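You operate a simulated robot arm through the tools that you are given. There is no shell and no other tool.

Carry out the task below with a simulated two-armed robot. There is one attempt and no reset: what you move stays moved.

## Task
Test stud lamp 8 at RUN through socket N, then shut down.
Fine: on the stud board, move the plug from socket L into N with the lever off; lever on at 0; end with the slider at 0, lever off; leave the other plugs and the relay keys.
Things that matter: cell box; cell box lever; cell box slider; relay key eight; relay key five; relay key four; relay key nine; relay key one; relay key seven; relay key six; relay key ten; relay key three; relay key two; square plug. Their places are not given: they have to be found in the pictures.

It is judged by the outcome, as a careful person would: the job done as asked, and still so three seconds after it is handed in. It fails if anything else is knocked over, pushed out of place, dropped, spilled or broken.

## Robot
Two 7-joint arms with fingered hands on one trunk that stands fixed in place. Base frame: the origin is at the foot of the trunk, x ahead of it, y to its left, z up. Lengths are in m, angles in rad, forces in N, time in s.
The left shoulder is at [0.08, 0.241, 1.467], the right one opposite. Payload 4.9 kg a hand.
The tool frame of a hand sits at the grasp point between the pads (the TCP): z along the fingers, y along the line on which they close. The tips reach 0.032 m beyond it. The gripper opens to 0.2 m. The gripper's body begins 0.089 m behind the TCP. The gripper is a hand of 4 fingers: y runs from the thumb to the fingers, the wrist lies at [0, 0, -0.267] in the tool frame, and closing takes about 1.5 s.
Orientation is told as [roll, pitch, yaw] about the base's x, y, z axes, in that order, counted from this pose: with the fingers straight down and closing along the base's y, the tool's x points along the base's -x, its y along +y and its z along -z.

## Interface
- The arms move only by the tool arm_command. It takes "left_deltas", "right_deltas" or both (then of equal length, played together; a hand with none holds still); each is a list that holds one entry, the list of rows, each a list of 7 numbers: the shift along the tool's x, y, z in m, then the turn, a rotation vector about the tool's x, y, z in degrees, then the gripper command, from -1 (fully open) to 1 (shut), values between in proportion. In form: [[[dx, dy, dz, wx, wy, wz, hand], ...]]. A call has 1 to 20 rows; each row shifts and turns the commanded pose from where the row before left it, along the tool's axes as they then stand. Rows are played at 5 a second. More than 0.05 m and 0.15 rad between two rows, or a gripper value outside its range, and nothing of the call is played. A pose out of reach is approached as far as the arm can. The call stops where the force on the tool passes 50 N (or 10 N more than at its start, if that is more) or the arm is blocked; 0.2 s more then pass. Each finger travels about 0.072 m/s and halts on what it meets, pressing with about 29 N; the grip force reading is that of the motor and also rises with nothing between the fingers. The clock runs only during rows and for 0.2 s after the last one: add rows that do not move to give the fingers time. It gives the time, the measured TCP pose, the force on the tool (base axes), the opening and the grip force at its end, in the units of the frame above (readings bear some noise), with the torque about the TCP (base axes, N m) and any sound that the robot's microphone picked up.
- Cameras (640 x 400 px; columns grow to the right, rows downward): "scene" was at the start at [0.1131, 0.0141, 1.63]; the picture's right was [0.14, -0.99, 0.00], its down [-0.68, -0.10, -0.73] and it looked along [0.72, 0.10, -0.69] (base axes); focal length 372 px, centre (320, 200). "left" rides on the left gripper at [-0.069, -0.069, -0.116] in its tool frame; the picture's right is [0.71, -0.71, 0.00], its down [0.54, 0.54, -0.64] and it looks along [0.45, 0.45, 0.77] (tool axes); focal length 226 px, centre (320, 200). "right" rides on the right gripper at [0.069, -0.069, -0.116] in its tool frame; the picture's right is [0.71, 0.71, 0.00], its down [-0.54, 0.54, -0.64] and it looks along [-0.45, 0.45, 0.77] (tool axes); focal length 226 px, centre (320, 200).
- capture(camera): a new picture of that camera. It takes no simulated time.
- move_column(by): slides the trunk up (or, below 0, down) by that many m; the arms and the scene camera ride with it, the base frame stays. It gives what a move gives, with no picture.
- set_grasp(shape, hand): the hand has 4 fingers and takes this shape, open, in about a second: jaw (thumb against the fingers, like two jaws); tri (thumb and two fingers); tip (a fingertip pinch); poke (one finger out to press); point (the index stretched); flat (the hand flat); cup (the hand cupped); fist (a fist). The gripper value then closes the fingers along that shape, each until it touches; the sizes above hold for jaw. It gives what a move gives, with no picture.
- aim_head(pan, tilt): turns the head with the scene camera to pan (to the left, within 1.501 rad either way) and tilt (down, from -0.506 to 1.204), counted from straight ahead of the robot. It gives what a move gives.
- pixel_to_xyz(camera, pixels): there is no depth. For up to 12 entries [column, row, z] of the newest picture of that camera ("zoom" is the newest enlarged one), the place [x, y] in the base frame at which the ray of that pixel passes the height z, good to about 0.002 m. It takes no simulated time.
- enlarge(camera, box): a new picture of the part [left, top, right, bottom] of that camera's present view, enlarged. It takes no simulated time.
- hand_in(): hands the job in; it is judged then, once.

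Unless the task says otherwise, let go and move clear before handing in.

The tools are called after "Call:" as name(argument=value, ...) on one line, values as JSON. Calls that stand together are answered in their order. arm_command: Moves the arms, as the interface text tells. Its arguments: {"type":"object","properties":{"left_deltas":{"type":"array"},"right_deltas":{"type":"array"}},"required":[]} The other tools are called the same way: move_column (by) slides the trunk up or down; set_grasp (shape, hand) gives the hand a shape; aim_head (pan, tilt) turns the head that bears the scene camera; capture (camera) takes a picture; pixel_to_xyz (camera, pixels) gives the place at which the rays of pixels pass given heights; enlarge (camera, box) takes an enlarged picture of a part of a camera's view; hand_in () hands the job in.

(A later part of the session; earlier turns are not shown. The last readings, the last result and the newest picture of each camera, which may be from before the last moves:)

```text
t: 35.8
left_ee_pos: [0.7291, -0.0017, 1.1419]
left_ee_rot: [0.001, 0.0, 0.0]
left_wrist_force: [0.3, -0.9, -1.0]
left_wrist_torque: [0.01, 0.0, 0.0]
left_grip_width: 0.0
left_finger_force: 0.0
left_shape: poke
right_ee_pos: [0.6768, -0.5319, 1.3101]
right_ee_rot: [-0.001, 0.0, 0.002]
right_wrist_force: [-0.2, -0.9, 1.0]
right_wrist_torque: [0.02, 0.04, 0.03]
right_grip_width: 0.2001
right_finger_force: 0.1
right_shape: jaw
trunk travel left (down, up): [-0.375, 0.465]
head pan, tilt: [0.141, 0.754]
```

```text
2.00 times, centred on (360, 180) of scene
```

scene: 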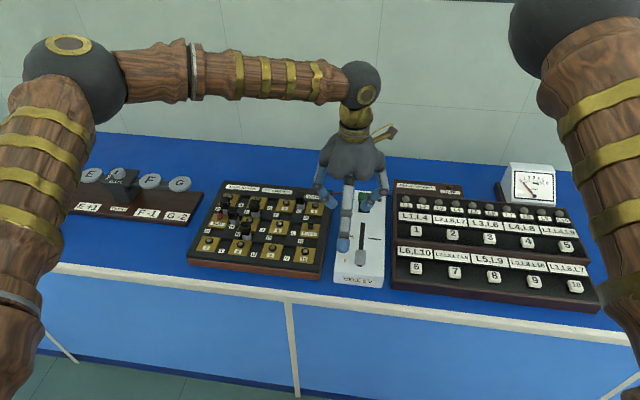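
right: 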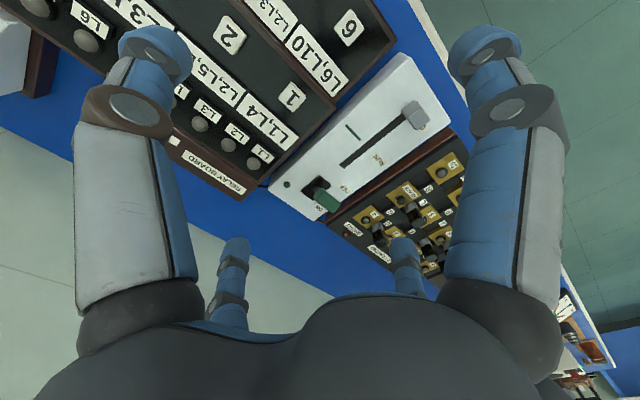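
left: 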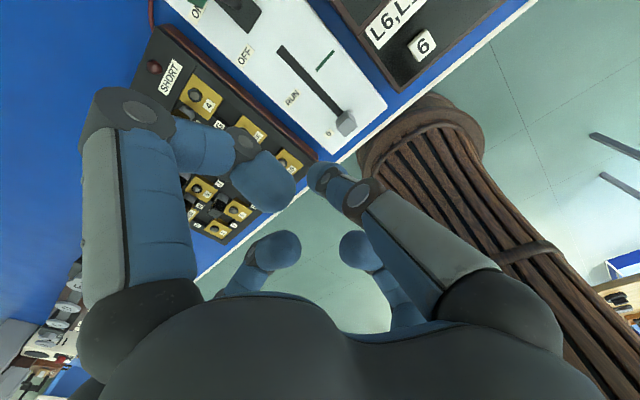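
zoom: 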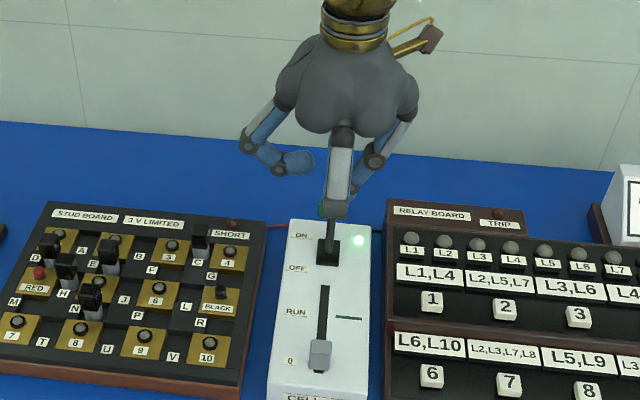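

Poke leaves one finger on the tool axis with the others curled up. I'll move behind the slider knob (x≈0.632) and descend to z≈0.95.

Call:
arm_command(left_deltas=[[[0.033, 0, 0, 0, 0, 0, 1], [0.033, 0, 0, 0, 0, 0, 1], [0.031, -0.001, 0, 0, 0, 0, 1], [0, 0, 0.03, 0, 0, 0, 1], [0, 0, 0.04, 0, 0, 0, 1], [0, 0, 0.04, 0, 0, 0, 1], [0, 0, 0.04, 0, 0, 0, 1], [0, 0, 0.03, 0, 0, 0, 1], [0, 0, 0, 0, 0, 0, 1]]])

Call:
capture(camera="left")

Call:
enlarge(camera="scene", box=[300, 180, 420, 310])

```text
t: 37.8
left_ee_pos: [0.6313, -0.0019, 0.966]
left_ee_rot: [0.001, 0.001, 0.001]
left_wrist_force: [-1.1, -0.4, -0.7]
left_wrist_torque: [-0.04, 0.01, 0.02]
left_grip_width: 0.0
left_finger_force: 0.1
left_shape: poke
right_ee_pos: [0.6758, -0.5325, 1.3089]
right_ee_rot: [0.0, 0.001, -0.001]
right_wrist_force: [-0.4, -0.1, -0.6]
right_wrist_torque: [-0.03, -0.01, 0.0]
right_grip_width: 0.1996
right_finger_force: 0.1
right_shape: jaw
trunk travel left (down, up): [-0.375, 0.465]
head pan, tilt: [0.141, 0.754]
```

```text
taken
```

left: 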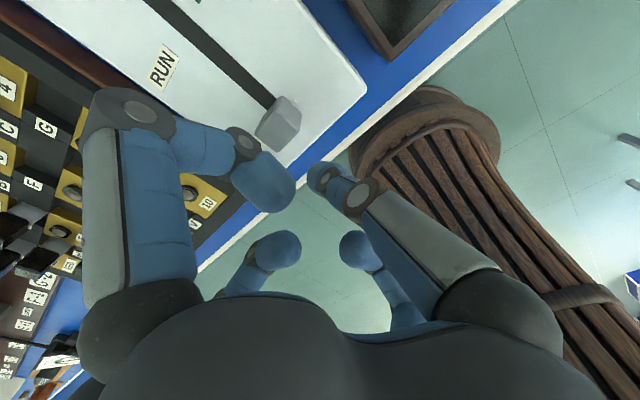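

```text
3.08 times, centred on (360, 245) of scene
```

zoom: 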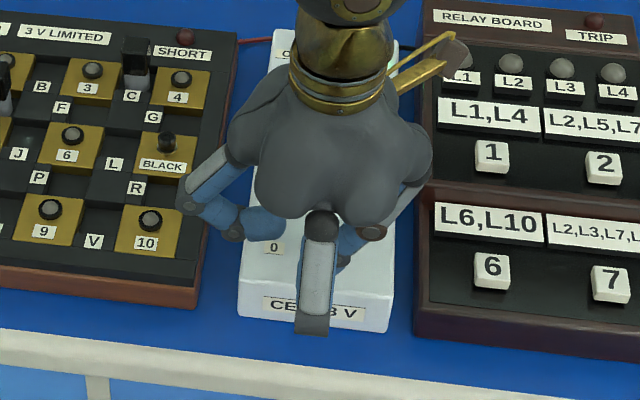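

Knob is ahead and clear of the curled fingers. Lower another 13 mm and push forward in steps.

Call:
arm_command(left_deltas=[[[0, 0, 0.007, 0, 0, 0, 1], [0, 0, 0.006, 0, 0, 0, 1], [-0.006, 0, 0, 0, 0, 0, 1], [-0.006, 0, 0, 0, 0, 0, 1], [-0.006, 0, 0, 0, 0, 0, 1], [-0.006, 0, 0, 0, 0, 0, 1], [-0.006, 0, 0, 0, 0, 0, 1], [-0.006, 0, 0, 0, 0, 0, 1], [0, 0, 0, 0, 0, 0, 1]]])

Call:
capture(camera="left")

Call:
enlarge(camera="scene", box=[300, 180, 420, 310])

```text
t: 39.8
left_ee_pos: [0.6682, -0.0022, 0.9513]
left_ee_rot: [0.001, 0.0, -0.001]
left_wrist_force: [0.7, 0.3, 0.4]
left_wrist_torque: [0.02, -0.01, -0.04]
left_grip_width: 0.0001
left_finger_force: 0.1
left_shape: poke
right_ee_pos: [0.676, -0.533, 1.3089]
right_ee_rot: [0.001, -0.001, 0.0]
right_wrist_force: [-0.4, 0.8, 1.2]
right_wrist_torque: [0.02, -0.03, -0.01]
right_grip_width: 0.1996
right_finger_force: 0.0
right_shape: jaw
trunk travel left (down, up): [-0.375, 0.465]
head pan, tilt: [0.141, 0.754]
```

```text
taken
```

left: 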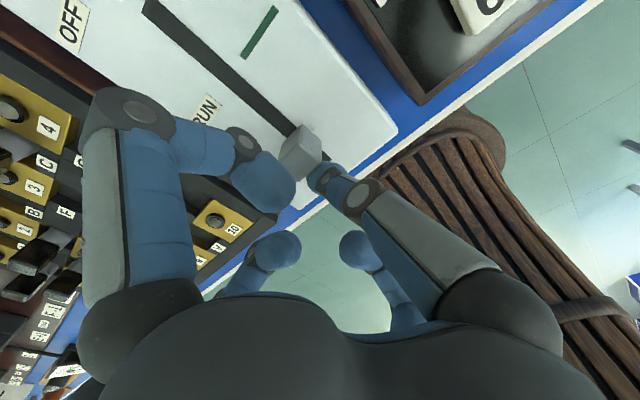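

```text
3.08 times, centred on (360, 245) of scene
```

zoom: 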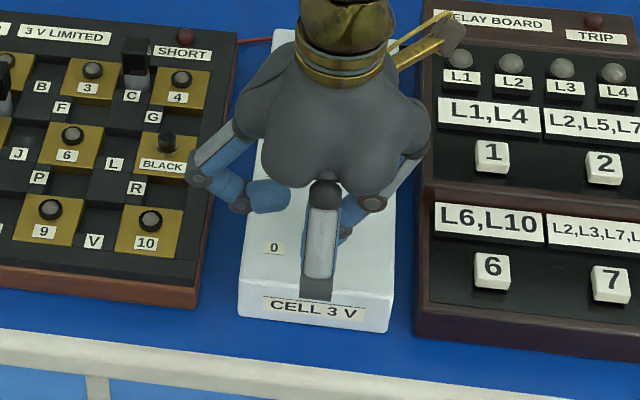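

Call:
enlarge(camera="left", box=[180, 0, 360, 200])

```text
2.00 times, centred on (270, 100) of left
```

zoom: 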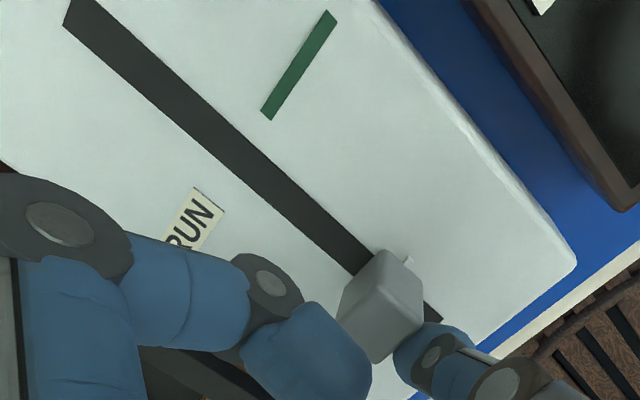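

Call:
pixel_to_xyz(camera="zoom", pixels=[[408, 263, 0.901], [300, 66, 0.899], [70, 12, 0.899], [440, 312, 0.899]])

```text
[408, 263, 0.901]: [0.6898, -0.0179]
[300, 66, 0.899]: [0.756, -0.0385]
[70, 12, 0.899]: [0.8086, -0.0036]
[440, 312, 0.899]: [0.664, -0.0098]
```

The pointer tick is now at x≈0.690 and the RUN mark at x≈0.755. Push 55 mm more, then check.

Call:
arm_command(left_deltas=[[[-0.006, 0, 0, 0, 0, 0, 1], [-0.007, 0, 0, 0, 0, 0, 1], [-0.007, 0, 0, 0, 0, 0, 1], [-0.007, 0, 0, 0, 0, 0, 1], [-0.007, 0, 0, 0, 0, 0, 1], [-0.007, 0, 0, 0, 0, 0, 1], [-0.007, 0, 0, 0, 0, 0, 1], [-0.007, 0, 0, 0, 0, 0, 1], [0, 0, 0, 0, 0, 0, 1]]])

Call:
enlarge(camera="left", box=[200, 40, 360, 200])

Call:
enlarge(camera="scene", box=[180, 170, 420, 310])

```text
t: 41.8
left_ee_pos: [0.7222, -0.0016, 0.9498]
left_ee_rot: [0.0, 0.0, 0.002]
left_wrist_force: [0.1, 0.5, 0.6]
left_wrist_torque: [-0.01, 0.0, 0.0]
left_grip_width: 0.0001
left_finger_force: 0.0
left_shape: poke
right_ee_pos: [0.6756, -0.5334, 1.3091]
right_ee_rot: [0.001, -0.002, 0.001]
right_wrist_force: [0.7, -0.7, 0.8]
right_wrist_torque: [0.01, 0.01, 0.01]
right_grip_width: 0.1997
right_finger_force: 0.0
right_shape: jaw
trunk travel left (down, up): [-0.375, 0.465]
head pan, tilt: [0.141, 0.754]
```

```text
2.50 times, centred on (280, 120) of left
```

zoom: 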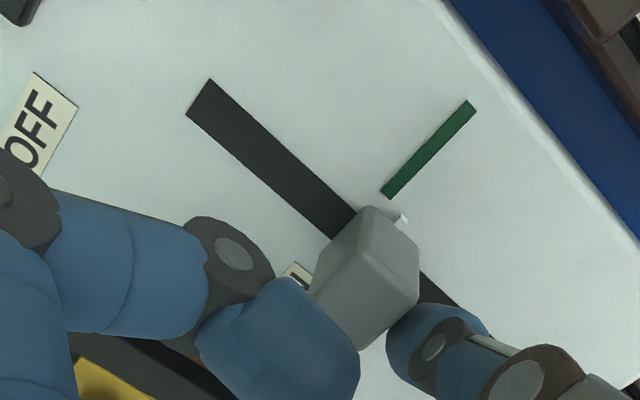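

```text
2.67 times, centred on (300, 240) of scene
```

zoom: 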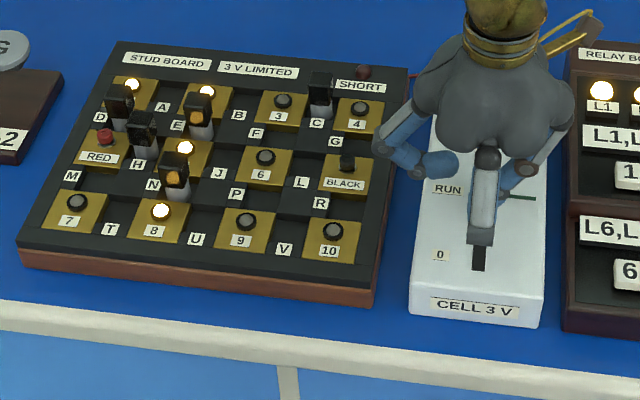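

Lamps 1, 2, 5 and 8 are lit. The tick at (400,218) is a little short of the green mark; measuring the gap.

Call:
enlarge(camera="left", box=[285, 70, 335, 140])

Call:
pixel_to_xyz(camera="left", pixels=[[312, 127.2, 0.901], [307.5, 116.8, 0.899], [340, 82, 0.899]])

Call:
enlarge(camera="scene", box=[390, 150, 600, 310])

```text
5.71 times, centred on (310, 105) of left
```

zoom: 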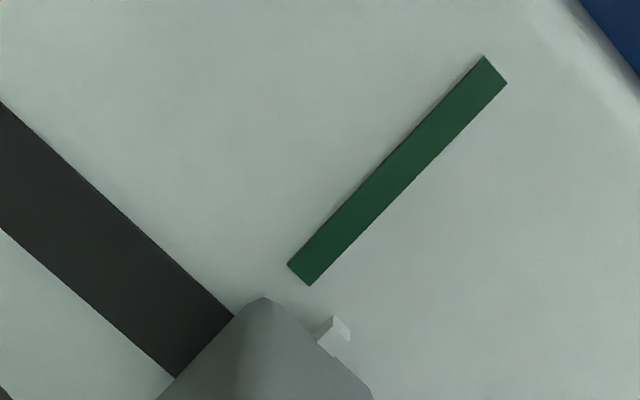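

```text
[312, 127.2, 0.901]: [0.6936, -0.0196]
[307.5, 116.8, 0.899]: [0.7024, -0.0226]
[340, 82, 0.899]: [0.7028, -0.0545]
```

```text
2.50 times, centred on (495, 230) of scene
```

zoom: 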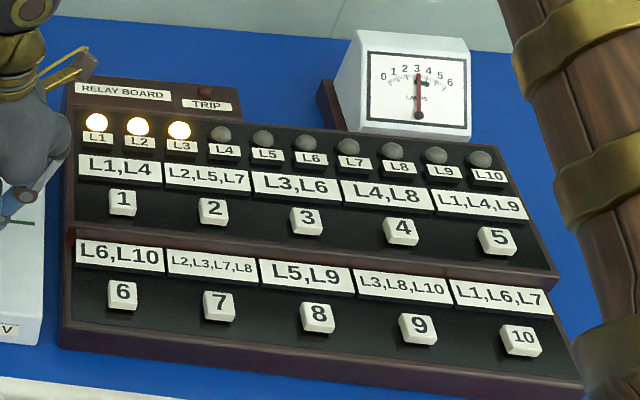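

The tick is ~8 mm short of the RUN mark. Pushing 8 mm more.

Call:
arm_command(left_deltas=[[[-0.004, 0, 0, 0, 0, 0, 1], [-0.004, 0, 0, 0, 0, 0, 1], [0, 0, 0, 0, 0, 0, 1]]])

Call:
enlarge(camera="left", box=[270, 90, 340, 160])

Call:
enlarge(camera="scene", box=[320, 210, 400, 290])

```text
t: 42.6
left_ee_pos: [0.7308, -0.0025, 0.9508]
left_ee_rot: [0.001, -0.001, 0.003]
left_wrist_force: [0.0, -0.4, -0.1]
left_wrist_torque: [-0.06, 0.02, 0.02]
left_grip_width: 0.0
left_finger_force: 0.1
left_shape: poke
right_ee_pos: [0.6769, -0.5322, 1.3098]
right_ee_rot: [0.001, 0.001, 0.001]
right_wrist_force: [0.5, -0.7, -0.3]
right_wrist_torque: [0.01, 0.04, -0.01]
right_grip_width: 0.2
right_finger_force: 0.0
right_shape: jaw
trunk travel left (down, up): [-0.375, 0.465]
head pan, tilt: [0.141, 0.754]
```

```text
5.71 times, centred on (305, 125) of left
```

zoom: 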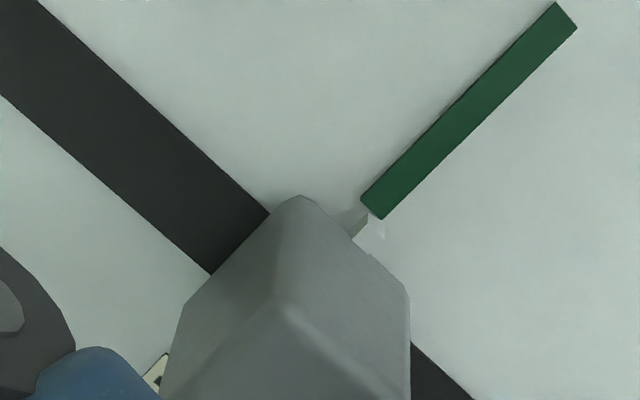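

```text
5.00 times, centred on (360, 250) of scene
```

zoom: 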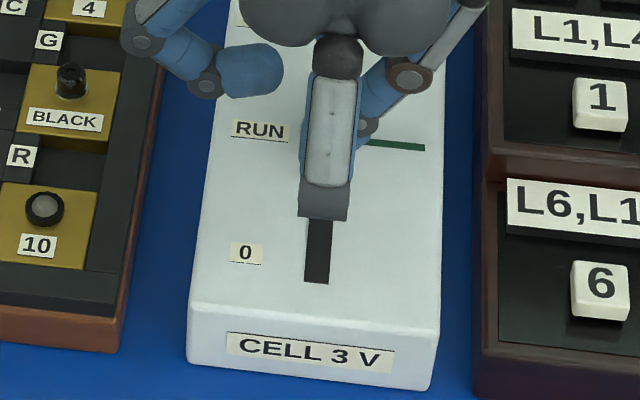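

The tick is within ~1.5 mm of the green RUN mark; one more mm, then hold and inspect lamps.

Call:
arm_command(left_deltas=[[[-0.0012, 0, 0, 0, 0, 0, 1], [0, 0, 0, 0, 0, 0, 1], [0, 0, 0, 0, 0, 0, 1], [0, 0, 0, 0, 0, 0, 1], [0, 0, 0, 0, 0, 0, 1]]])

Call:
enlarge(camera="left", box=[270, 90, 340, 160])

Call:
enlarge(camera="scene", box=[180, 170, 420, 310])

Call:
enlarge(camera="scene", box=[390, 150, 600, 310])

```text
t: 43.8
left_ee_pos: [0.7315, -0.0027, 0.9505]
left_ee_rot: [0.0, 0.001, 0.0]
left_wrist_force: [-0.2, 0.2, 0.2]
left_wrist_torque: [0.0, -0.01, 0.0]
left_grip_width: 0.0
left_finger_force: 0.0
left_shape: poke
right_ee_pos: [0.6766, -0.5319, 1.3111]
right_ee_rot: [0.002, 0.001, 0.0]
right_wrist_force: [-0.9, -0.4, 0.2]
right_wrist_torque: [0.03, 0.0, 0.0]
right_grip_width: 0.2
right_finger_force: 0.0
right_shape: jaw
trunk travel left (down, up): [-0.375, 0.465]
head pan, tilt: [0.141, 0.754]
```

```text
5.71 times, centred on (305, 125) of left
```

zoom: 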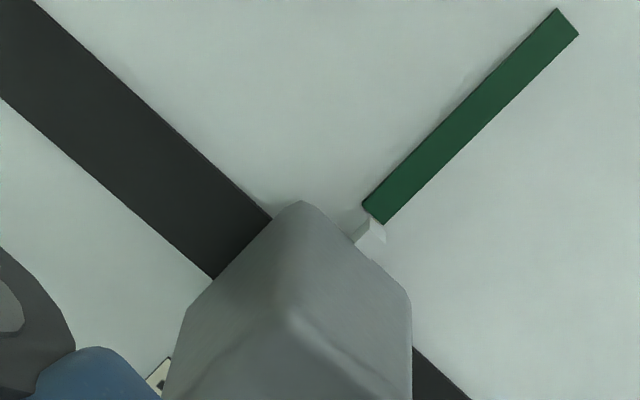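

```text
2.67 times, centred on (300, 240) of scene
```

zoom: 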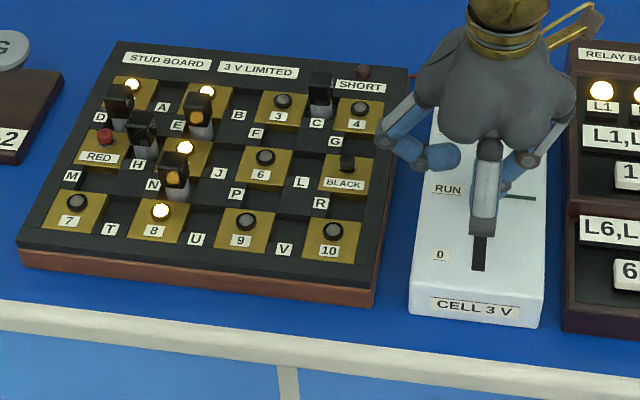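

```text
2.50 times, centred on (495, 230) of scene
```

zoom: 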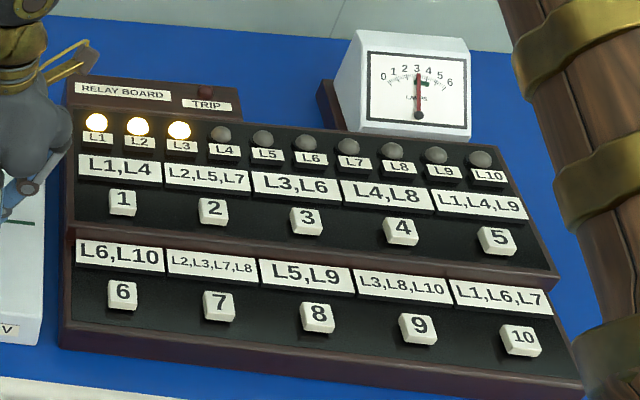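

Lamp 8 is lit with the slider at RUN (SHORT and TRIP lamps dark). To push back to 0 without touching the lever, I'll back off, rise, tilt the hand 20° (finger pointing forward-down) and place it beyond the knob.

Call:
arm_command(left_deltas=[[[0.015, 0, 0, 0, 0, 0, 1], [0.01, 0, 0, 0, 0, 0, 1], [0, 0, -0.03, 0, 0, 0, 1], [0, 0, -0.04, 0, 0, 0, 1], [0, 0, -0.02, 0, 0, 0, 1], [0, 0, 0, 0, -6.67, 0, 1], [0, 0, 0, 0, -6.67, 0, 1], [0, 0, 0, 0, -6.67, 0, 1], [0, 0, 0, 0, 0, 0, 1]]])

Call:
capture(camera="left")

Call:
enlarge(camera="scene", box=[290, 130, 430, 290])

```text
t: 45.8
left_ee_pos: [0.7058, -0.0031, 1.0418]
left_ee_rot: [-0.001, -0.349, 0.001]
left_wrist_force: [0.4, -0.7, 0.3]
left_wrist_torque: [-0.02, -0.01, -0.01]
left_grip_width: 0.0002
left_finger_force: 0.2
left_shape: poke
right_ee_pos: [0.6764, -0.532, 1.3098]
right_ee_rot: [0.001, 0.0, 0.0]
right_wrist_force: [-0.5, 0.2, -1.0]
right_wrist_torque: [0.04, 0.0, 0.0]
right_grip_width: 0.1997
right_finger_force: 0.1
right_shape: jaw
trunk travel left (down, up): [-0.375, 0.465]
head pan, tilt: [0.141, 0.754]
```

```text
taken
```

left: 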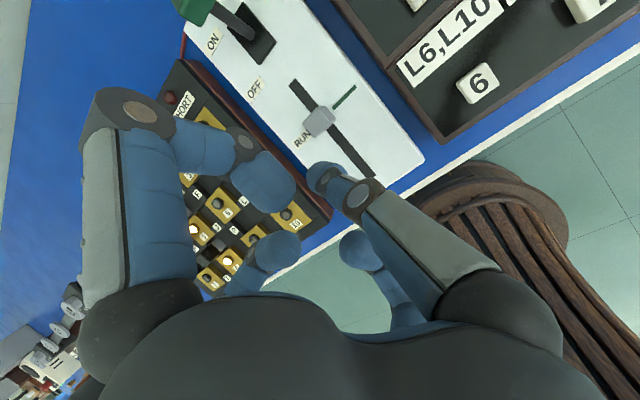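

```text
2.50 times, centred on (360, 210) of scene
```

zoom: 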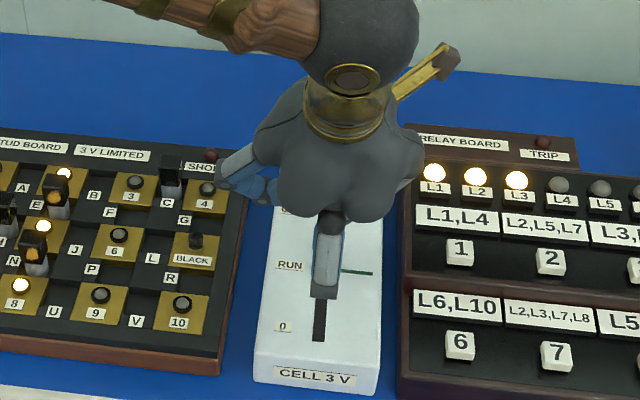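

Tilt is as wanted and the tick sits on the green RUN line. Moving above the far side of the knob and partway down.

Call:
arm_command(left_deltas=[[[-0.0338, 0, 0.0123, 0, 0, 0, 1], [-0.0339, 0, 0.0123, 0, 0, 0, 1], [0, 0, 0, 0, 0, 0, 1], [0.0089, 0, 0.0245, 0, 0, 0, 1], [0.0089, 0, 0.0245, 0, 0, 0, 1], [0, 0, 0, 0, 0, 0, 1]]])

Call:
capture(camera="left")

Call:
enlarge(camera="scene", box=[290, 130, 430, 290])

```text
t: 47.2
left_ee_pos: [0.7787, -0.0036, 0.9883]
left_ee_rot: [0.0, -0.348, 0.0]
left_wrist_force: [0.1, -0.3, 0.2]
left_wrist_torque: [-0.01, -0.03, 0.03]
left_grip_width: 0.0001
left_finger_force: 0.0
left_shape: poke
right_ee_pos: [0.6756, -0.5311, 1.3096]
right_ee_rot: [0.001, 0.0, 0.001]
right_wrist_force: [-0.5, -0.6, -0.2]
right_wrist_torque: [0.02, -0.06, -0.02]
right_grip_width: 0.1999
right_finger_force: 0.1
right_shape: jaw
trunk travel left (down, up): [-0.375, 0.465]
head pan, tilt: [0.141, 0.754]
```

```text
taken
```

left: 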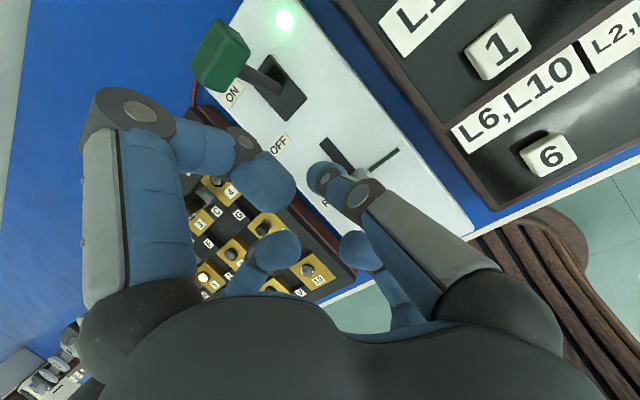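

```text
2.50 times, centred on (360, 210) of scene
```

zoom: 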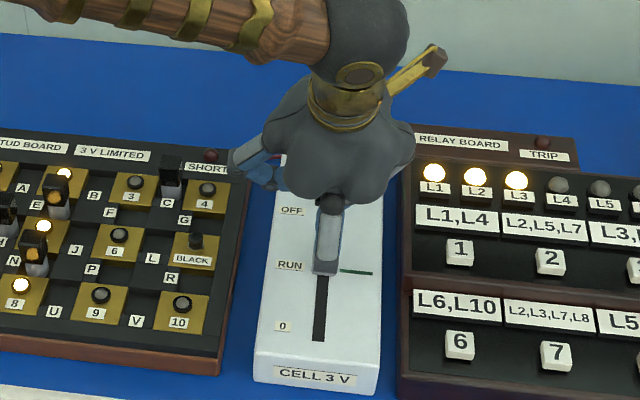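

Finger is over the far side of the knob with the lever clear. Descending the last 35 mm slowly.

Call:
arm_command(left_deltas=[[[0.003, 0, 0.0082, 0, 0, 0, 1], [0.003, 0, 0.0082, 0, 0, 0, 1], [0.003, 0, 0.0082, 0, 0, 0, 1], [0.003, 0, 0.0083, 0, 0, 0, 1], [0, 0, 0, 0, 0, 0, 1]]])

Call:
enlarge(camera="left", box=[180, 0, 420, 240])

Call:
enlarge(camera="scene", box=[290, 130, 430, 290])

```text
t: 48.4
left_ee_pos: [0.7791, -0.0026, 0.9537]
left_ee_rot: [0.001, -0.348, 0.001]
left_wrist_force: [-0.3, -0.1, 0.4]
left_wrist_torque: [-0.03, -0.01, 0.0]
left_grip_width: 0.0002
left_finger_force: 0.0
left_shape: poke
right_ee_pos: [0.6761, -0.5323, 1.309]
right_ee_rot: [0.0, 0.0, 0.0]
right_wrist_force: [0.6, -0.1, 0.7]
right_wrist_torque: [0.0, 0.03, 0.03]
right_grip_width: 0.1996
right_finger_force: 0.1
right_shape: jaw
trunk travel left (down, up): [-0.375, 0.465]
head pan, tilt: [0.141, 0.754]
```

```text
1.67 times, centred on (300, 120) of left
```

zoom: 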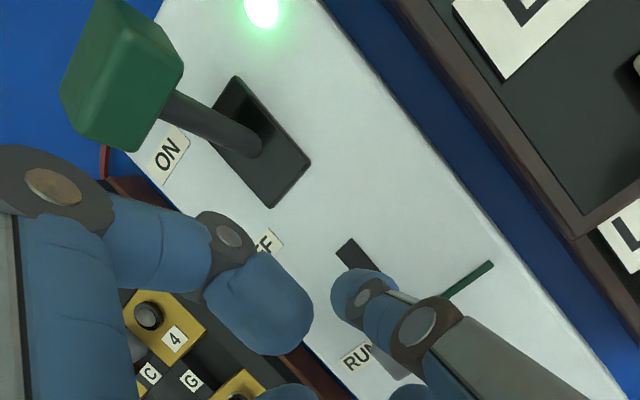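

```text
2.50 times, centred on (360, 210) of scene
```

zoom: 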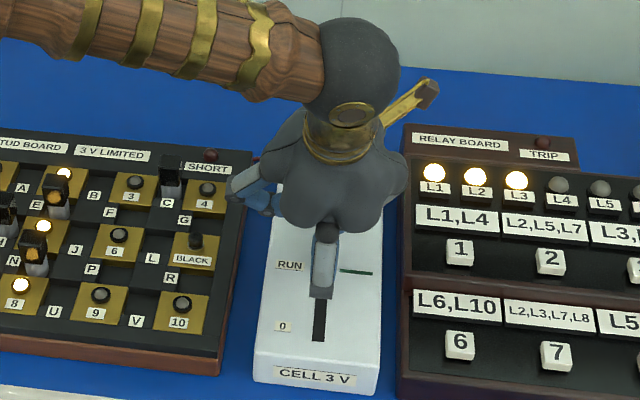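

Finger is down behind the knob without contact. Pulling back toward the robot.

Call:
arm_command(left_deltas=[[[0.00564, 0, -0.00205, 0, 0, 0, 1], [0.00564, 0, -0.00205, 0, 0, 0, 1], [0.00564, 0, -0.00205, 0, 0, 0, 1], [0.00564, 0, -0.00205, 0, 0, 0, 1], [0.00564, 0, -0.00205, 0, 0, 0, 1], [0.00564, 0, -0.00205, 0, 0, 0, 1], [0.00564, 0, -0.00205, 0, 0, 0, 1], [0.00564, 0, -0.00205, 0, 0, 0, 1], [0.00564, 0, -0.00205, 0, 0, 0, 1], [0.00564, 0, -0.00205, 0, 0, 0, 1], [0.00564, 0, -0.00205, 0, 0, 0, 1], [0.00564, 0, -0.00205, 0, 0, 0, 1], [0, 0, 0, 0, 0, 0, 1]]])

Call:
enlarge(camera="left", box=[180, 0, 460, 280])

Call:
enlarge(camera="scene", box=[180, 150, 430, 310])

```text
t: 51.2
left_ee_pos: [0.7071, -0.0023, 0.9543]
left_ee_rot: [0.001, -0.348, 0.002]
left_wrist_force: [0.4, 0.0, -0.5]
left_wrist_torque: [0.0, -0.04, 0.01]
left_grip_width: 0.0
left_finger_force: 0.1
left_shape: poke
right_ee_pos: [0.677, -0.532, 1.3087]
right_ee_rot: [0.0, -0.001, 0.0]
right_wrist_force: [-0.6, 0.2, -0.8]
right_wrist_torque: [0.01, -0.02, 0.01]
right_grip_width: 0.2001
right_finger_force: 0.0
right_shape: jaw
trunk travel left (down, up): [-0.375, 0.465]
head pan, tilt: [0.141, 0.754]
```

```text
1.43 times, centred on (320, 140) of left
```

zoom: 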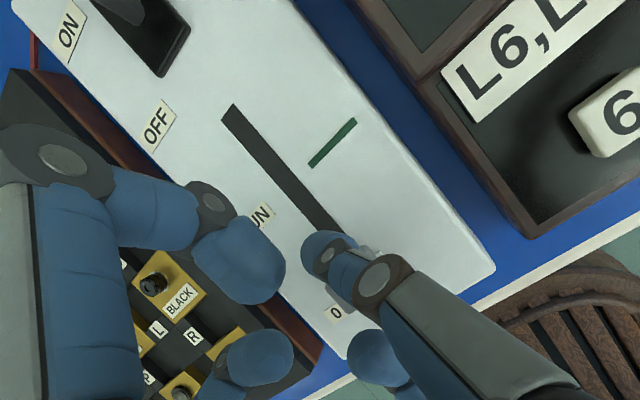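

```text
2.50 times, centred on (305, 230) of scene
```

zoom: 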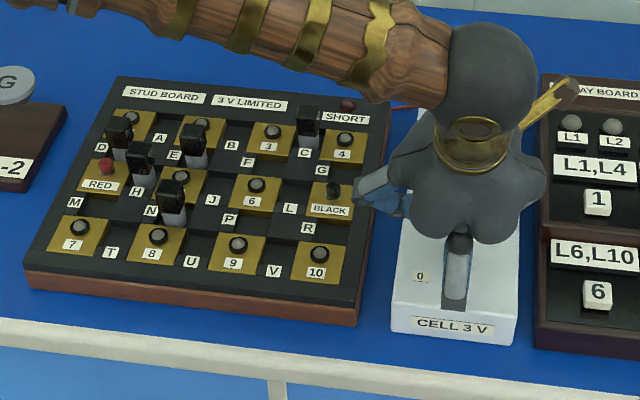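

Lamps have gone out as the slider comes back. Continue until it meets its 0 stop.

Call:
arm_command(left_deltas=[[[0.00376, 0, -0.00137, 0, 0, 0, 1], [0.00376, 0, -0.00137, 0, 0, 0, 1], [0.00376, 0, -0.00137, 0, 0, 0, 1], [0, 0, 0, 0, 0, 0, 1]]])

Call:
arm_command(left_deltas=[[[0.00188, 0, -0.00068, 0, 0, 0, 1], [0.00188, 0, -0.00068, 0, 0, 0, 1], [0, 0, 0, 0, 0, 0, 1]]])

Call:
enlarge(camera="left", box=[260, 80, 420, 240])

```text
t: 52.2
left_ee_pos: [0.6939, -0.0016, 0.9548]
left_ee_rot: [0.0, -0.35, -0.001]
left_wrist_force: [0.8, -0.2, 0.9]
left_wrist_torque: [0.01, 0.01, -0.01]
left_grip_width: 0.0
left_finger_force: 0.0
left_shape: poke
right_ee_pos: [0.6764, -0.5325, 1.3091]
right_ee_rot: [0.0, 0.0, 0.0]
right_wrist_force: [-0.3, -0.4, -0.2]
right_wrist_torque: [0.01, 0.01, -0.02]
right_grip_width: 0.1999
right_finger_force: 0.0
right_shape: jaw
trunk travel left (down, up): [-0.375, 0.465]
head pan, tilt: [0.141, 0.754]
```

```text
t: 53.0
left_ee_pos: [0.6902, -0.0018, 0.9535]
left_ee_rot: [-0.001, -0.35, 0.001]
left_wrist_force: [-0.4, 0.4, 0.8]
left_wrist_torque: [0.0, 0.01, 0.0]
left_grip_width: 0.0
left_finger_force: 0.0
left_shape: poke
right_ee_pos: [0.6758, -0.5308, 1.3093]
right_ee_rot: [-0.001, -0.001, 0.0]
right_wrist_force: [-0.1, 1.4, -0.5]
right_wrist_torque: [0.0, 0.02, 0.02]
right_grip_width: 0.1996
right_finger_force: 0.1
right_shape: jaw
trunk travel left (down, up): [-0.375, 0.465]
head pan, tilt: [0.141, 0.754]
```

```text
2.50 times, centred on (340, 160) of left
```

zoom: 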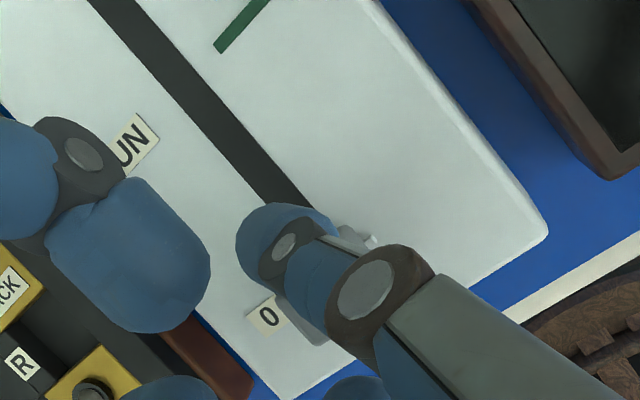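

Call:
pixel_to_xyz(camera="zoom", pixels=[[371, 241, 0.901], [269, 317, 0.899], [240, 27, 0.899]])

```text
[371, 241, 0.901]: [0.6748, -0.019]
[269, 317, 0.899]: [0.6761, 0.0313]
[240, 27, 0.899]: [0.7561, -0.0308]
```

The tick is back at x≈0.675, its starting 0 position. A gentle 2 mm further to confirm it's against the stop.

Call:
arm_command(left_deltas=[[[0.00094, 0, -0.00034, 0, 0, 0, 1], [0.00094, 0, -0.00034, 0, 0, 0, 1], [0, 0, 0, 0, 0, 0, 1]]])

Call:
enlarge(camera="left", box=[260, 80, 420, 240])

Call:
pixel_to_xyz(camera="zoom", pixels=[[371, 241, 0.901], [269, 317, 0.899]])

```text
t: 53.8
left_ee_pos: [0.6888, -0.0019, 0.954]
left_ee_rot: [0.0, -0.348, 0.002]
left_wrist_force: [0.0, 0.6, 0.1]
left_wrist_torque: [0.03, 0.0, 0.0]
left_grip_width: 0.0003
left_finger_force: 0.0
left_shape: poke
right_ee_pos: [0.6773, -0.5317, 1.3088]
right_ee_rot: [0.002, 0.0, -0.001]
right_wrist_force: [-0.4, 0.4, -0.1]
right_wrist_torque: [0.0, 0.02, 0.0]
right_grip_width: 0.2
right_finger_force: 0.0
right_shape: jaw
trunk travel left (down, up): [-0.375, 0.465]
head pan, tilt: [0.141, 0.754]
```

```text
2.50 times, centred on (340, 160) of left
```

zoom: 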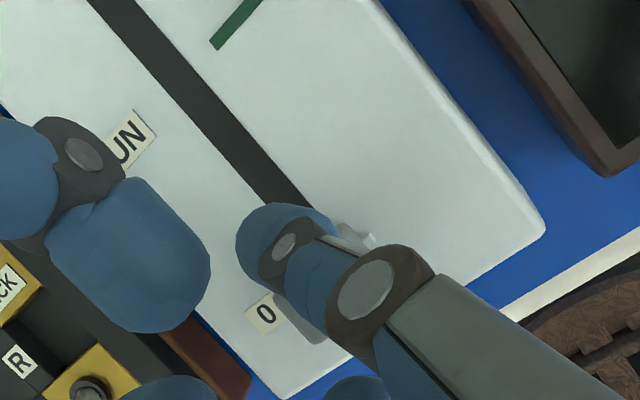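

```text
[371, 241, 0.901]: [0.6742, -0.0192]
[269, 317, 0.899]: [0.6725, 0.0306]
```

Call:
arm_command(left_deltas=[[[0.00094, 0, -0.00034, 0, 0, 0, 1], [0.0005, 0, -0.0002, 0, 0, 0, 1], [0, 0, 0, 0, 0, 0, 1]]])

```text
t: 54.6
left_ee_pos: [0.688, -0.0027, 0.9546]
left_ee_rot: [0.0, -0.349, 0.001]
left_wrist_force: [3.3, 1.3, 0.6]
left_wrist_torque: [0.02, -0.11, 0.01]
left_grip_width: 0.0
left_finger_force: 0.1
left_shape: poke
right_ee_pos: [0.6768, -0.5325, 1.3109]
right_ee_rot: [0.0, -0.001, 0.002]
right_wrist_force: [-0.8, -0.2, -1.3]
right_wrist_torque: [0.0, -0.03, 0.02]
right_grip_width: 0.1998
right_finger_force: 0.1
right_shape: jaw
trunk travel left (down, up): [-0.375, 0.465]
head pan, tilt: [0.141, 0.754]
```

A 3.3 N reaction shows the slider is at its 0 stop. Now back off, rise and carry the tilted finger over and beyond the lever.

Call:
arm_command(left_deltas=[[[-0.0075, 0, 0.0027, 0, 0, 0, 1], [-0.0103, 0, -0.0282, 0, 0, 0, 1], [-0.013, 0, -0.0357, 0, 0, 0, 1], [-0.013, 0, -0.0357, 0, 0, 0, 1], [0, 0, 0, 0, 0, 0, 1], [-0.0376, 0, 0.0137, 0, 0, 0, 1], [-0.0376, 0, 0.0137, 0, 0, 0, 1], [-0.0376, 0, 0.0137, 0, 0, 0, 1], [-0.0376, 0, 0.0137, 0, 0, 0, 1], [-0.0376, 0, 0.0137, 0, 0, 0, 1], [-0.0272, 0, 0.0099, 0, 0, 0, 1], [0, 0, 0, 0, 0, 0, 1]]])

Call:
capture(camera="left")

Call:
capture(camera="scene")

Call:
enlarge(camera="scene", box=[300, 150, 420, 300])

```text
t: 57.2
left_ee_pos: [0.9256, -0.0039, 1.0613]
left_ee_rot: [0.002, -0.349, 0.0]
left_wrist_force: [-1.7, 1.4, -0.8]
left_wrist_torque: [0.02, 0.02, 0.0]
left_grip_width: 0.0002
left_finger_force: 0.1
left_shape: poke
right_ee_pos: [0.6754, -0.5323, 1.3107]
right_ee_rot: [-0.001, 0.0, 0.0]
right_wrist_force: [0.2, 1.2, -0.9]
right_wrist_torque: [-0.01, 0.02, 0.0]
right_grip_width: 0.1998
right_finger_force: 0.1
right_shape: jaw
trunk travel left (down, up): [-0.375, 0.465]
head pan, tilt: [0.141, 0.754]
```

```text
taken
```

left: 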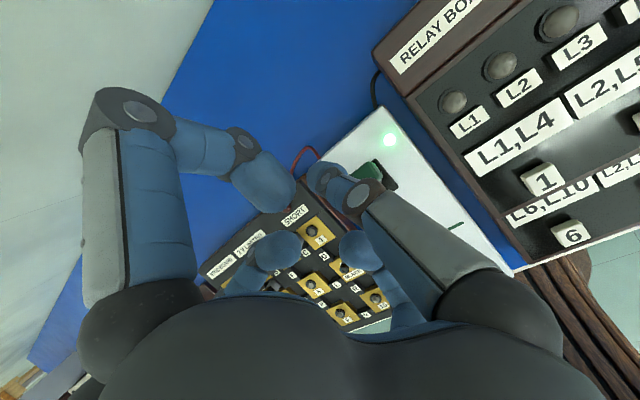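

```text
taken
```

scene: 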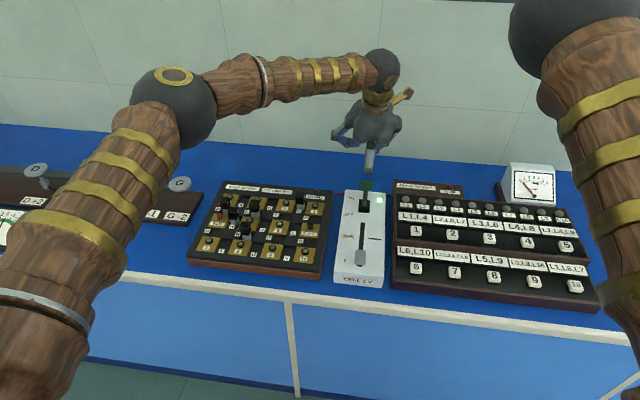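

```text
2.67 times, centred on (360, 225) of scene
```

zoom: 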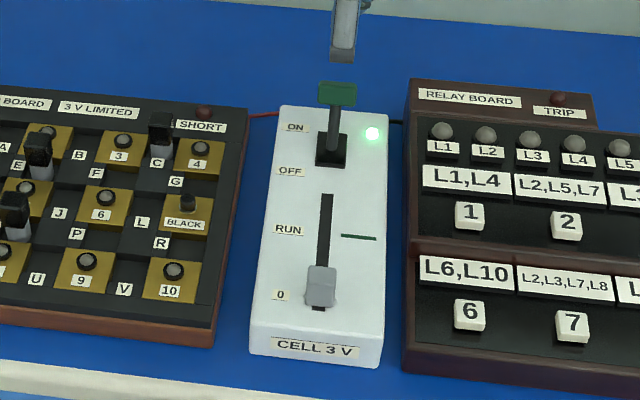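

Slider is back at 0, lamps off. Measuring the lever cap in its ON position before lowering behind it.

Call:
pixel_to_xyz(camera="scene", pixels=[[366.4, 185.3, 0.945], [366.4, 185.3, 0.955], [366.4, 185.3, 0.965]])

Call:
enlarge(camera="left", box=[290, 110, 430, 250])

Call:
enlarge(camera="scene", box=[330, 130, 400, 220])

```text
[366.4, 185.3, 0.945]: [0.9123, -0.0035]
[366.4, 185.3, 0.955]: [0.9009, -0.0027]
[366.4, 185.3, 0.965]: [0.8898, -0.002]
```

```text
2.86 times, centred on (360, 180) of left
```

zoom: 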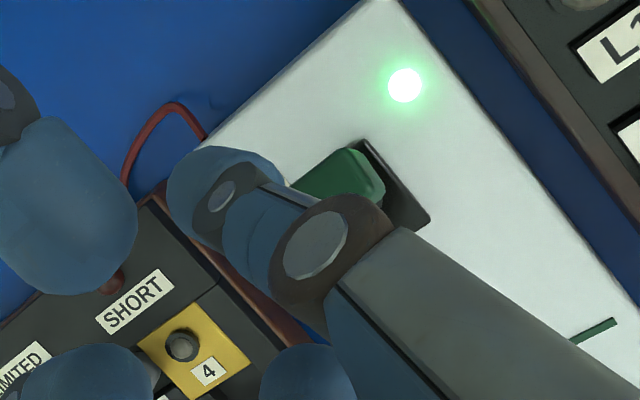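

```text
4.44 times, centred on (365, 175) of scene
```

zoom: 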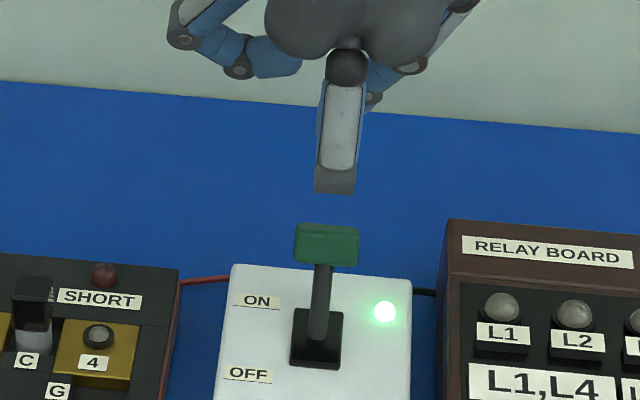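

The curled fingers leave little room around the lever cap when tilted, so I'll return to vertical and yaw 45° so the cap passes between the curled fingers, checking that the pose is reached.

Call:
arm_command(left_deltas=[[[0, 0, 0, 0, 6.67, 0, 1], [0, 0, 0, 0, 6.67, 0, 1], [0, 0, 0, 0, 6.66, 0, 1], [0, 0, 0, 0, 0, -7.5, 1], [0, 0, 0, 0, 0, -7.5, 1], [0, 0, 0, 0, 0, -7.5, 1], [0, 0, 0, 0, 0, -7.5, 1], [0, 0, 0, 0, 0, -7.5, 1], [0, 0, 0, 0, 0, -7.5, 1], [0, 0, 0, 0, 0, 0, 1]]])

Call:
capture(camera="left")

Call:
enlarge(camera="scene", box=[310, 80, 420, 220])

```text
t: 59.4
left_ee_pos: [0.9093, 0.0016, 1.0582]
left_ee_rot: [-0.001, 0.0, 0.788]
left_wrist_force: [0.4, -1.0, -0.8]
left_wrist_torque: [-0.02, 0.01, 0.0]
left_grip_width: 0.0
left_finger_force: 0.2
left_shape: poke
left hand out of reach, approached as far as the arm can: row 3
right_ee_pos: [0.6768, -0.5324, 1.3099]
right_ee_rot: [0.001, 0.001, 0.0]
right_wrist_force: [0.2, 0.9, 0.5]
right_wrist_torque: [0.03, 0.05, -0.03]
right_grip_width: 0.1999
right_finger_force: 0.0
right_shape: jaw
trunk travel left (down, up): [-0.375, 0.465]
head pan, tilt: [0.141, 0.754]
```

```text
taken
```

left: 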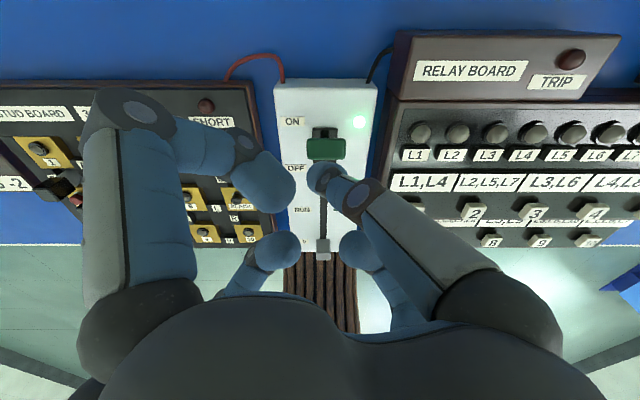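

```text
2.86 times, centred on (365, 150) of scene
```

zoom: 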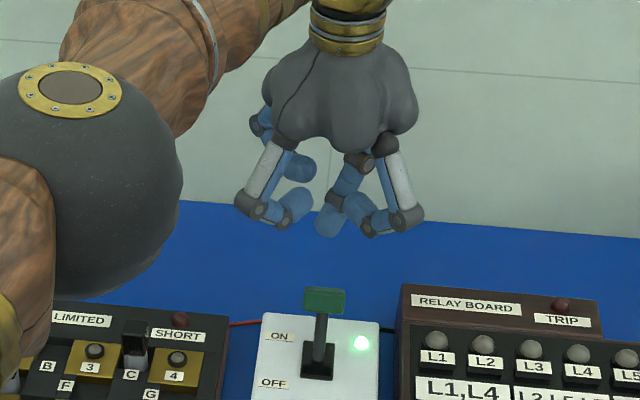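

Vertical reach stops at x≈0.909, so I'll add the 20° tilt back with the 45° yaw, which brings the wrist nearer.

Call:
arm_command(left_deltas=[[[0, 0, 0, 4.714, -4.714, 0, 1], [0, 0, 0, 4.714, -4.714, 0, 1], [0, 0, 0, 4.714, -4.714, 0, 1], [0, 0, 0, 0, 0, 0, 1]]])

Call:
capture(camera="left")

```text
t: 60.4
left_ee_pos: [0.9107, 0.0047, 1.0593]
left_ee_rot: [-0.253, -0.242, 0.819]
left_wrist_force: [0.0, 1.0, 0.1]
left_wrist_torque: [-0.01, 0.06, 0.0]
left_grip_width: 0.0001
left_finger_force: 0.0
left_shape: poke
right_ee_pos: [0.6789, -0.53, 1.3095]
right_ee_rot: [-0.003, 0.0, 0.002]
right_wrist_force: [0.6, -0.1, 0.2]
right_wrist_torque: [0.0, 0.01, -0.02]
right_grip_width: 0.2001
right_finger_force: 0.1
right_shape: jaw
trunk travel left (down, up): [-0.375, 0.465]
head pan, tilt: [0.141, 0.754]
```

```text
taken
```

left: 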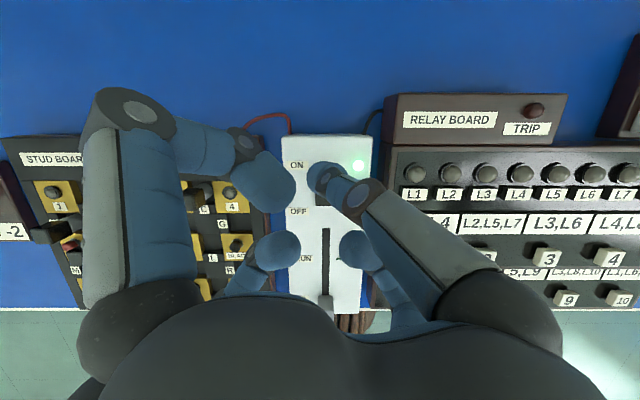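

Pose is as desired and reached. Moving to x≈0.928, y≈−0.003, then lowering partway.

Call:
arm_command(left_deltas=[[[-0.0061, -0.0169, 0.0059, 0, 0, 0, 1], [0, 0, 0, 0, 0, 0, 1], [0.0055, 0.0055, 0.0215, 0, 0, 0, 1], [0.0055, 0.0055, 0.0215, 0, 0, 0, 1], [0, 0, 0, 0, 0, 0, 1]]])

Call:
enlarge(camera="left", box=[200, 80, 440, 280])

Call:
enlarge(camera="scene", box=[310, 110, 420, 230])

```text
t: 61.6
left_ee_pos: [0.9265, -0.0049, 1.0138]
left_ee_rot: [-0.251, -0.244, 0.817]
left_wrist_force: [-0.1, 0.2, -0.2]
left_wrist_torque: [-0.02, 0.02, -0.01]
left_grip_width: 0.0
left_finger_force: 0.1
left_shape: poke
right_ee_pos: [0.6759, -0.5315, 1.3092]
right_ee_rot: [0.0, 0.0, -0.001]
right_wrist_force: [0.1, -0.1, 0.2]
right_wrist_torque: [0.01, 0.01, 0.04]
right_grip_width: 0.1998
right_finger_force: 0.1
right_shape: jaw
trunk travel left (down, up): [-0.375, 0.465]
head pan, tilt: [0.141, 0.754]
```

```text
2.00 times, centred on (320, 180) of left
```

zoom: 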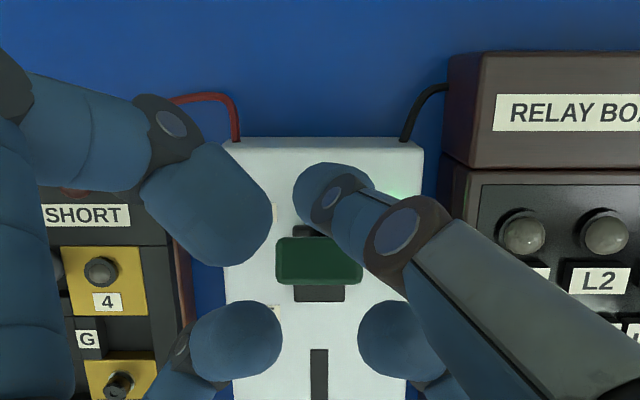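

```text
3.33 times, centred on (365, 170) of scene
```

zoom: 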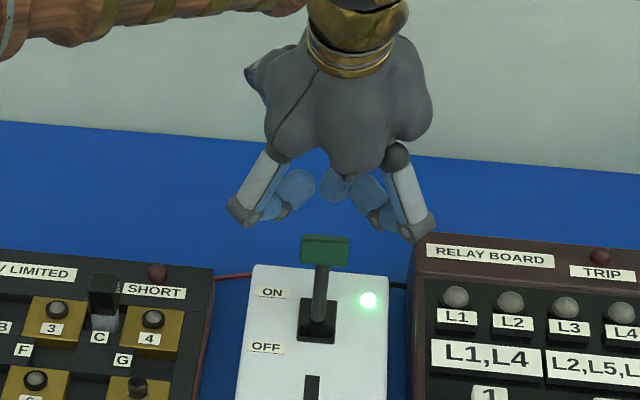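

The cap sits nicely between the curled fingers. I must check the relay board's height next to the right-hand knuckle before lowering.

Call:
capture(camera="left")

Call:
pixel_to_xyz(camera="left", pixels=[[421.5, 195, 0.92], [421.5, 195, 0.94], [421.5, 195, 0.96], [404, 162.5, 0.92], [404, 162.5, 0.94], [404, 162.5, 0.96]])

Call:
pixel_to_xyz(camera="scene", pixels=[[405.5, 199.1, 0.92], [405.5, 199.1, 0.94], [405.5, 199.1, 0.96], [392.5, 191, 0.92], [392.5, 191, 0.94], [392.5, 191, 0.96]])

Call:
enlarge(camera="scene", box=[370, 150, 430, 220])

```text
taken
```

left: 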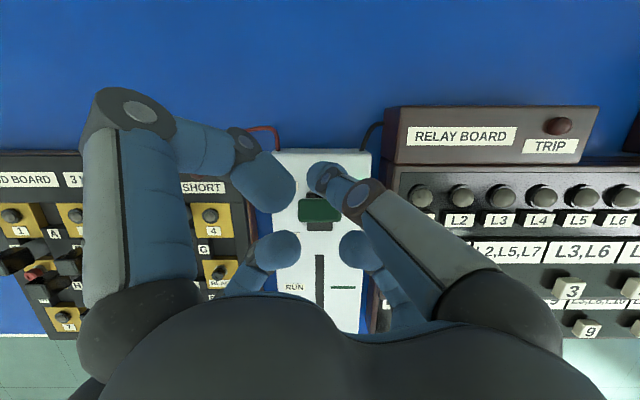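

```text
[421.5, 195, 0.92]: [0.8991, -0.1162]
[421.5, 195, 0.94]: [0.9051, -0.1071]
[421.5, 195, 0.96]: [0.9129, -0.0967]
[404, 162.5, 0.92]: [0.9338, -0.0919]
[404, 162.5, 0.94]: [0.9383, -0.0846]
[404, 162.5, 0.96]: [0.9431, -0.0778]
```

```text
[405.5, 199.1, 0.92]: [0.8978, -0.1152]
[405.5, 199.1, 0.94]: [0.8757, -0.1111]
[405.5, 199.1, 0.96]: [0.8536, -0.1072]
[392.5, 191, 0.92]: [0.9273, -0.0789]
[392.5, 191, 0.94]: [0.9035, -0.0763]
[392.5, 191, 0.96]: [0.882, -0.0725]
```

```text
5.71 times, centred on (400, 185) of scene
```

zoom: 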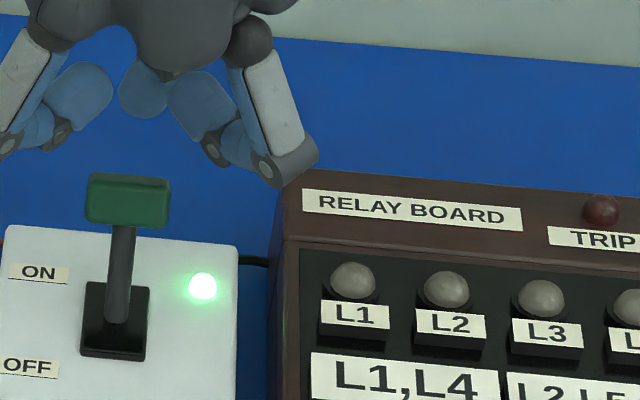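

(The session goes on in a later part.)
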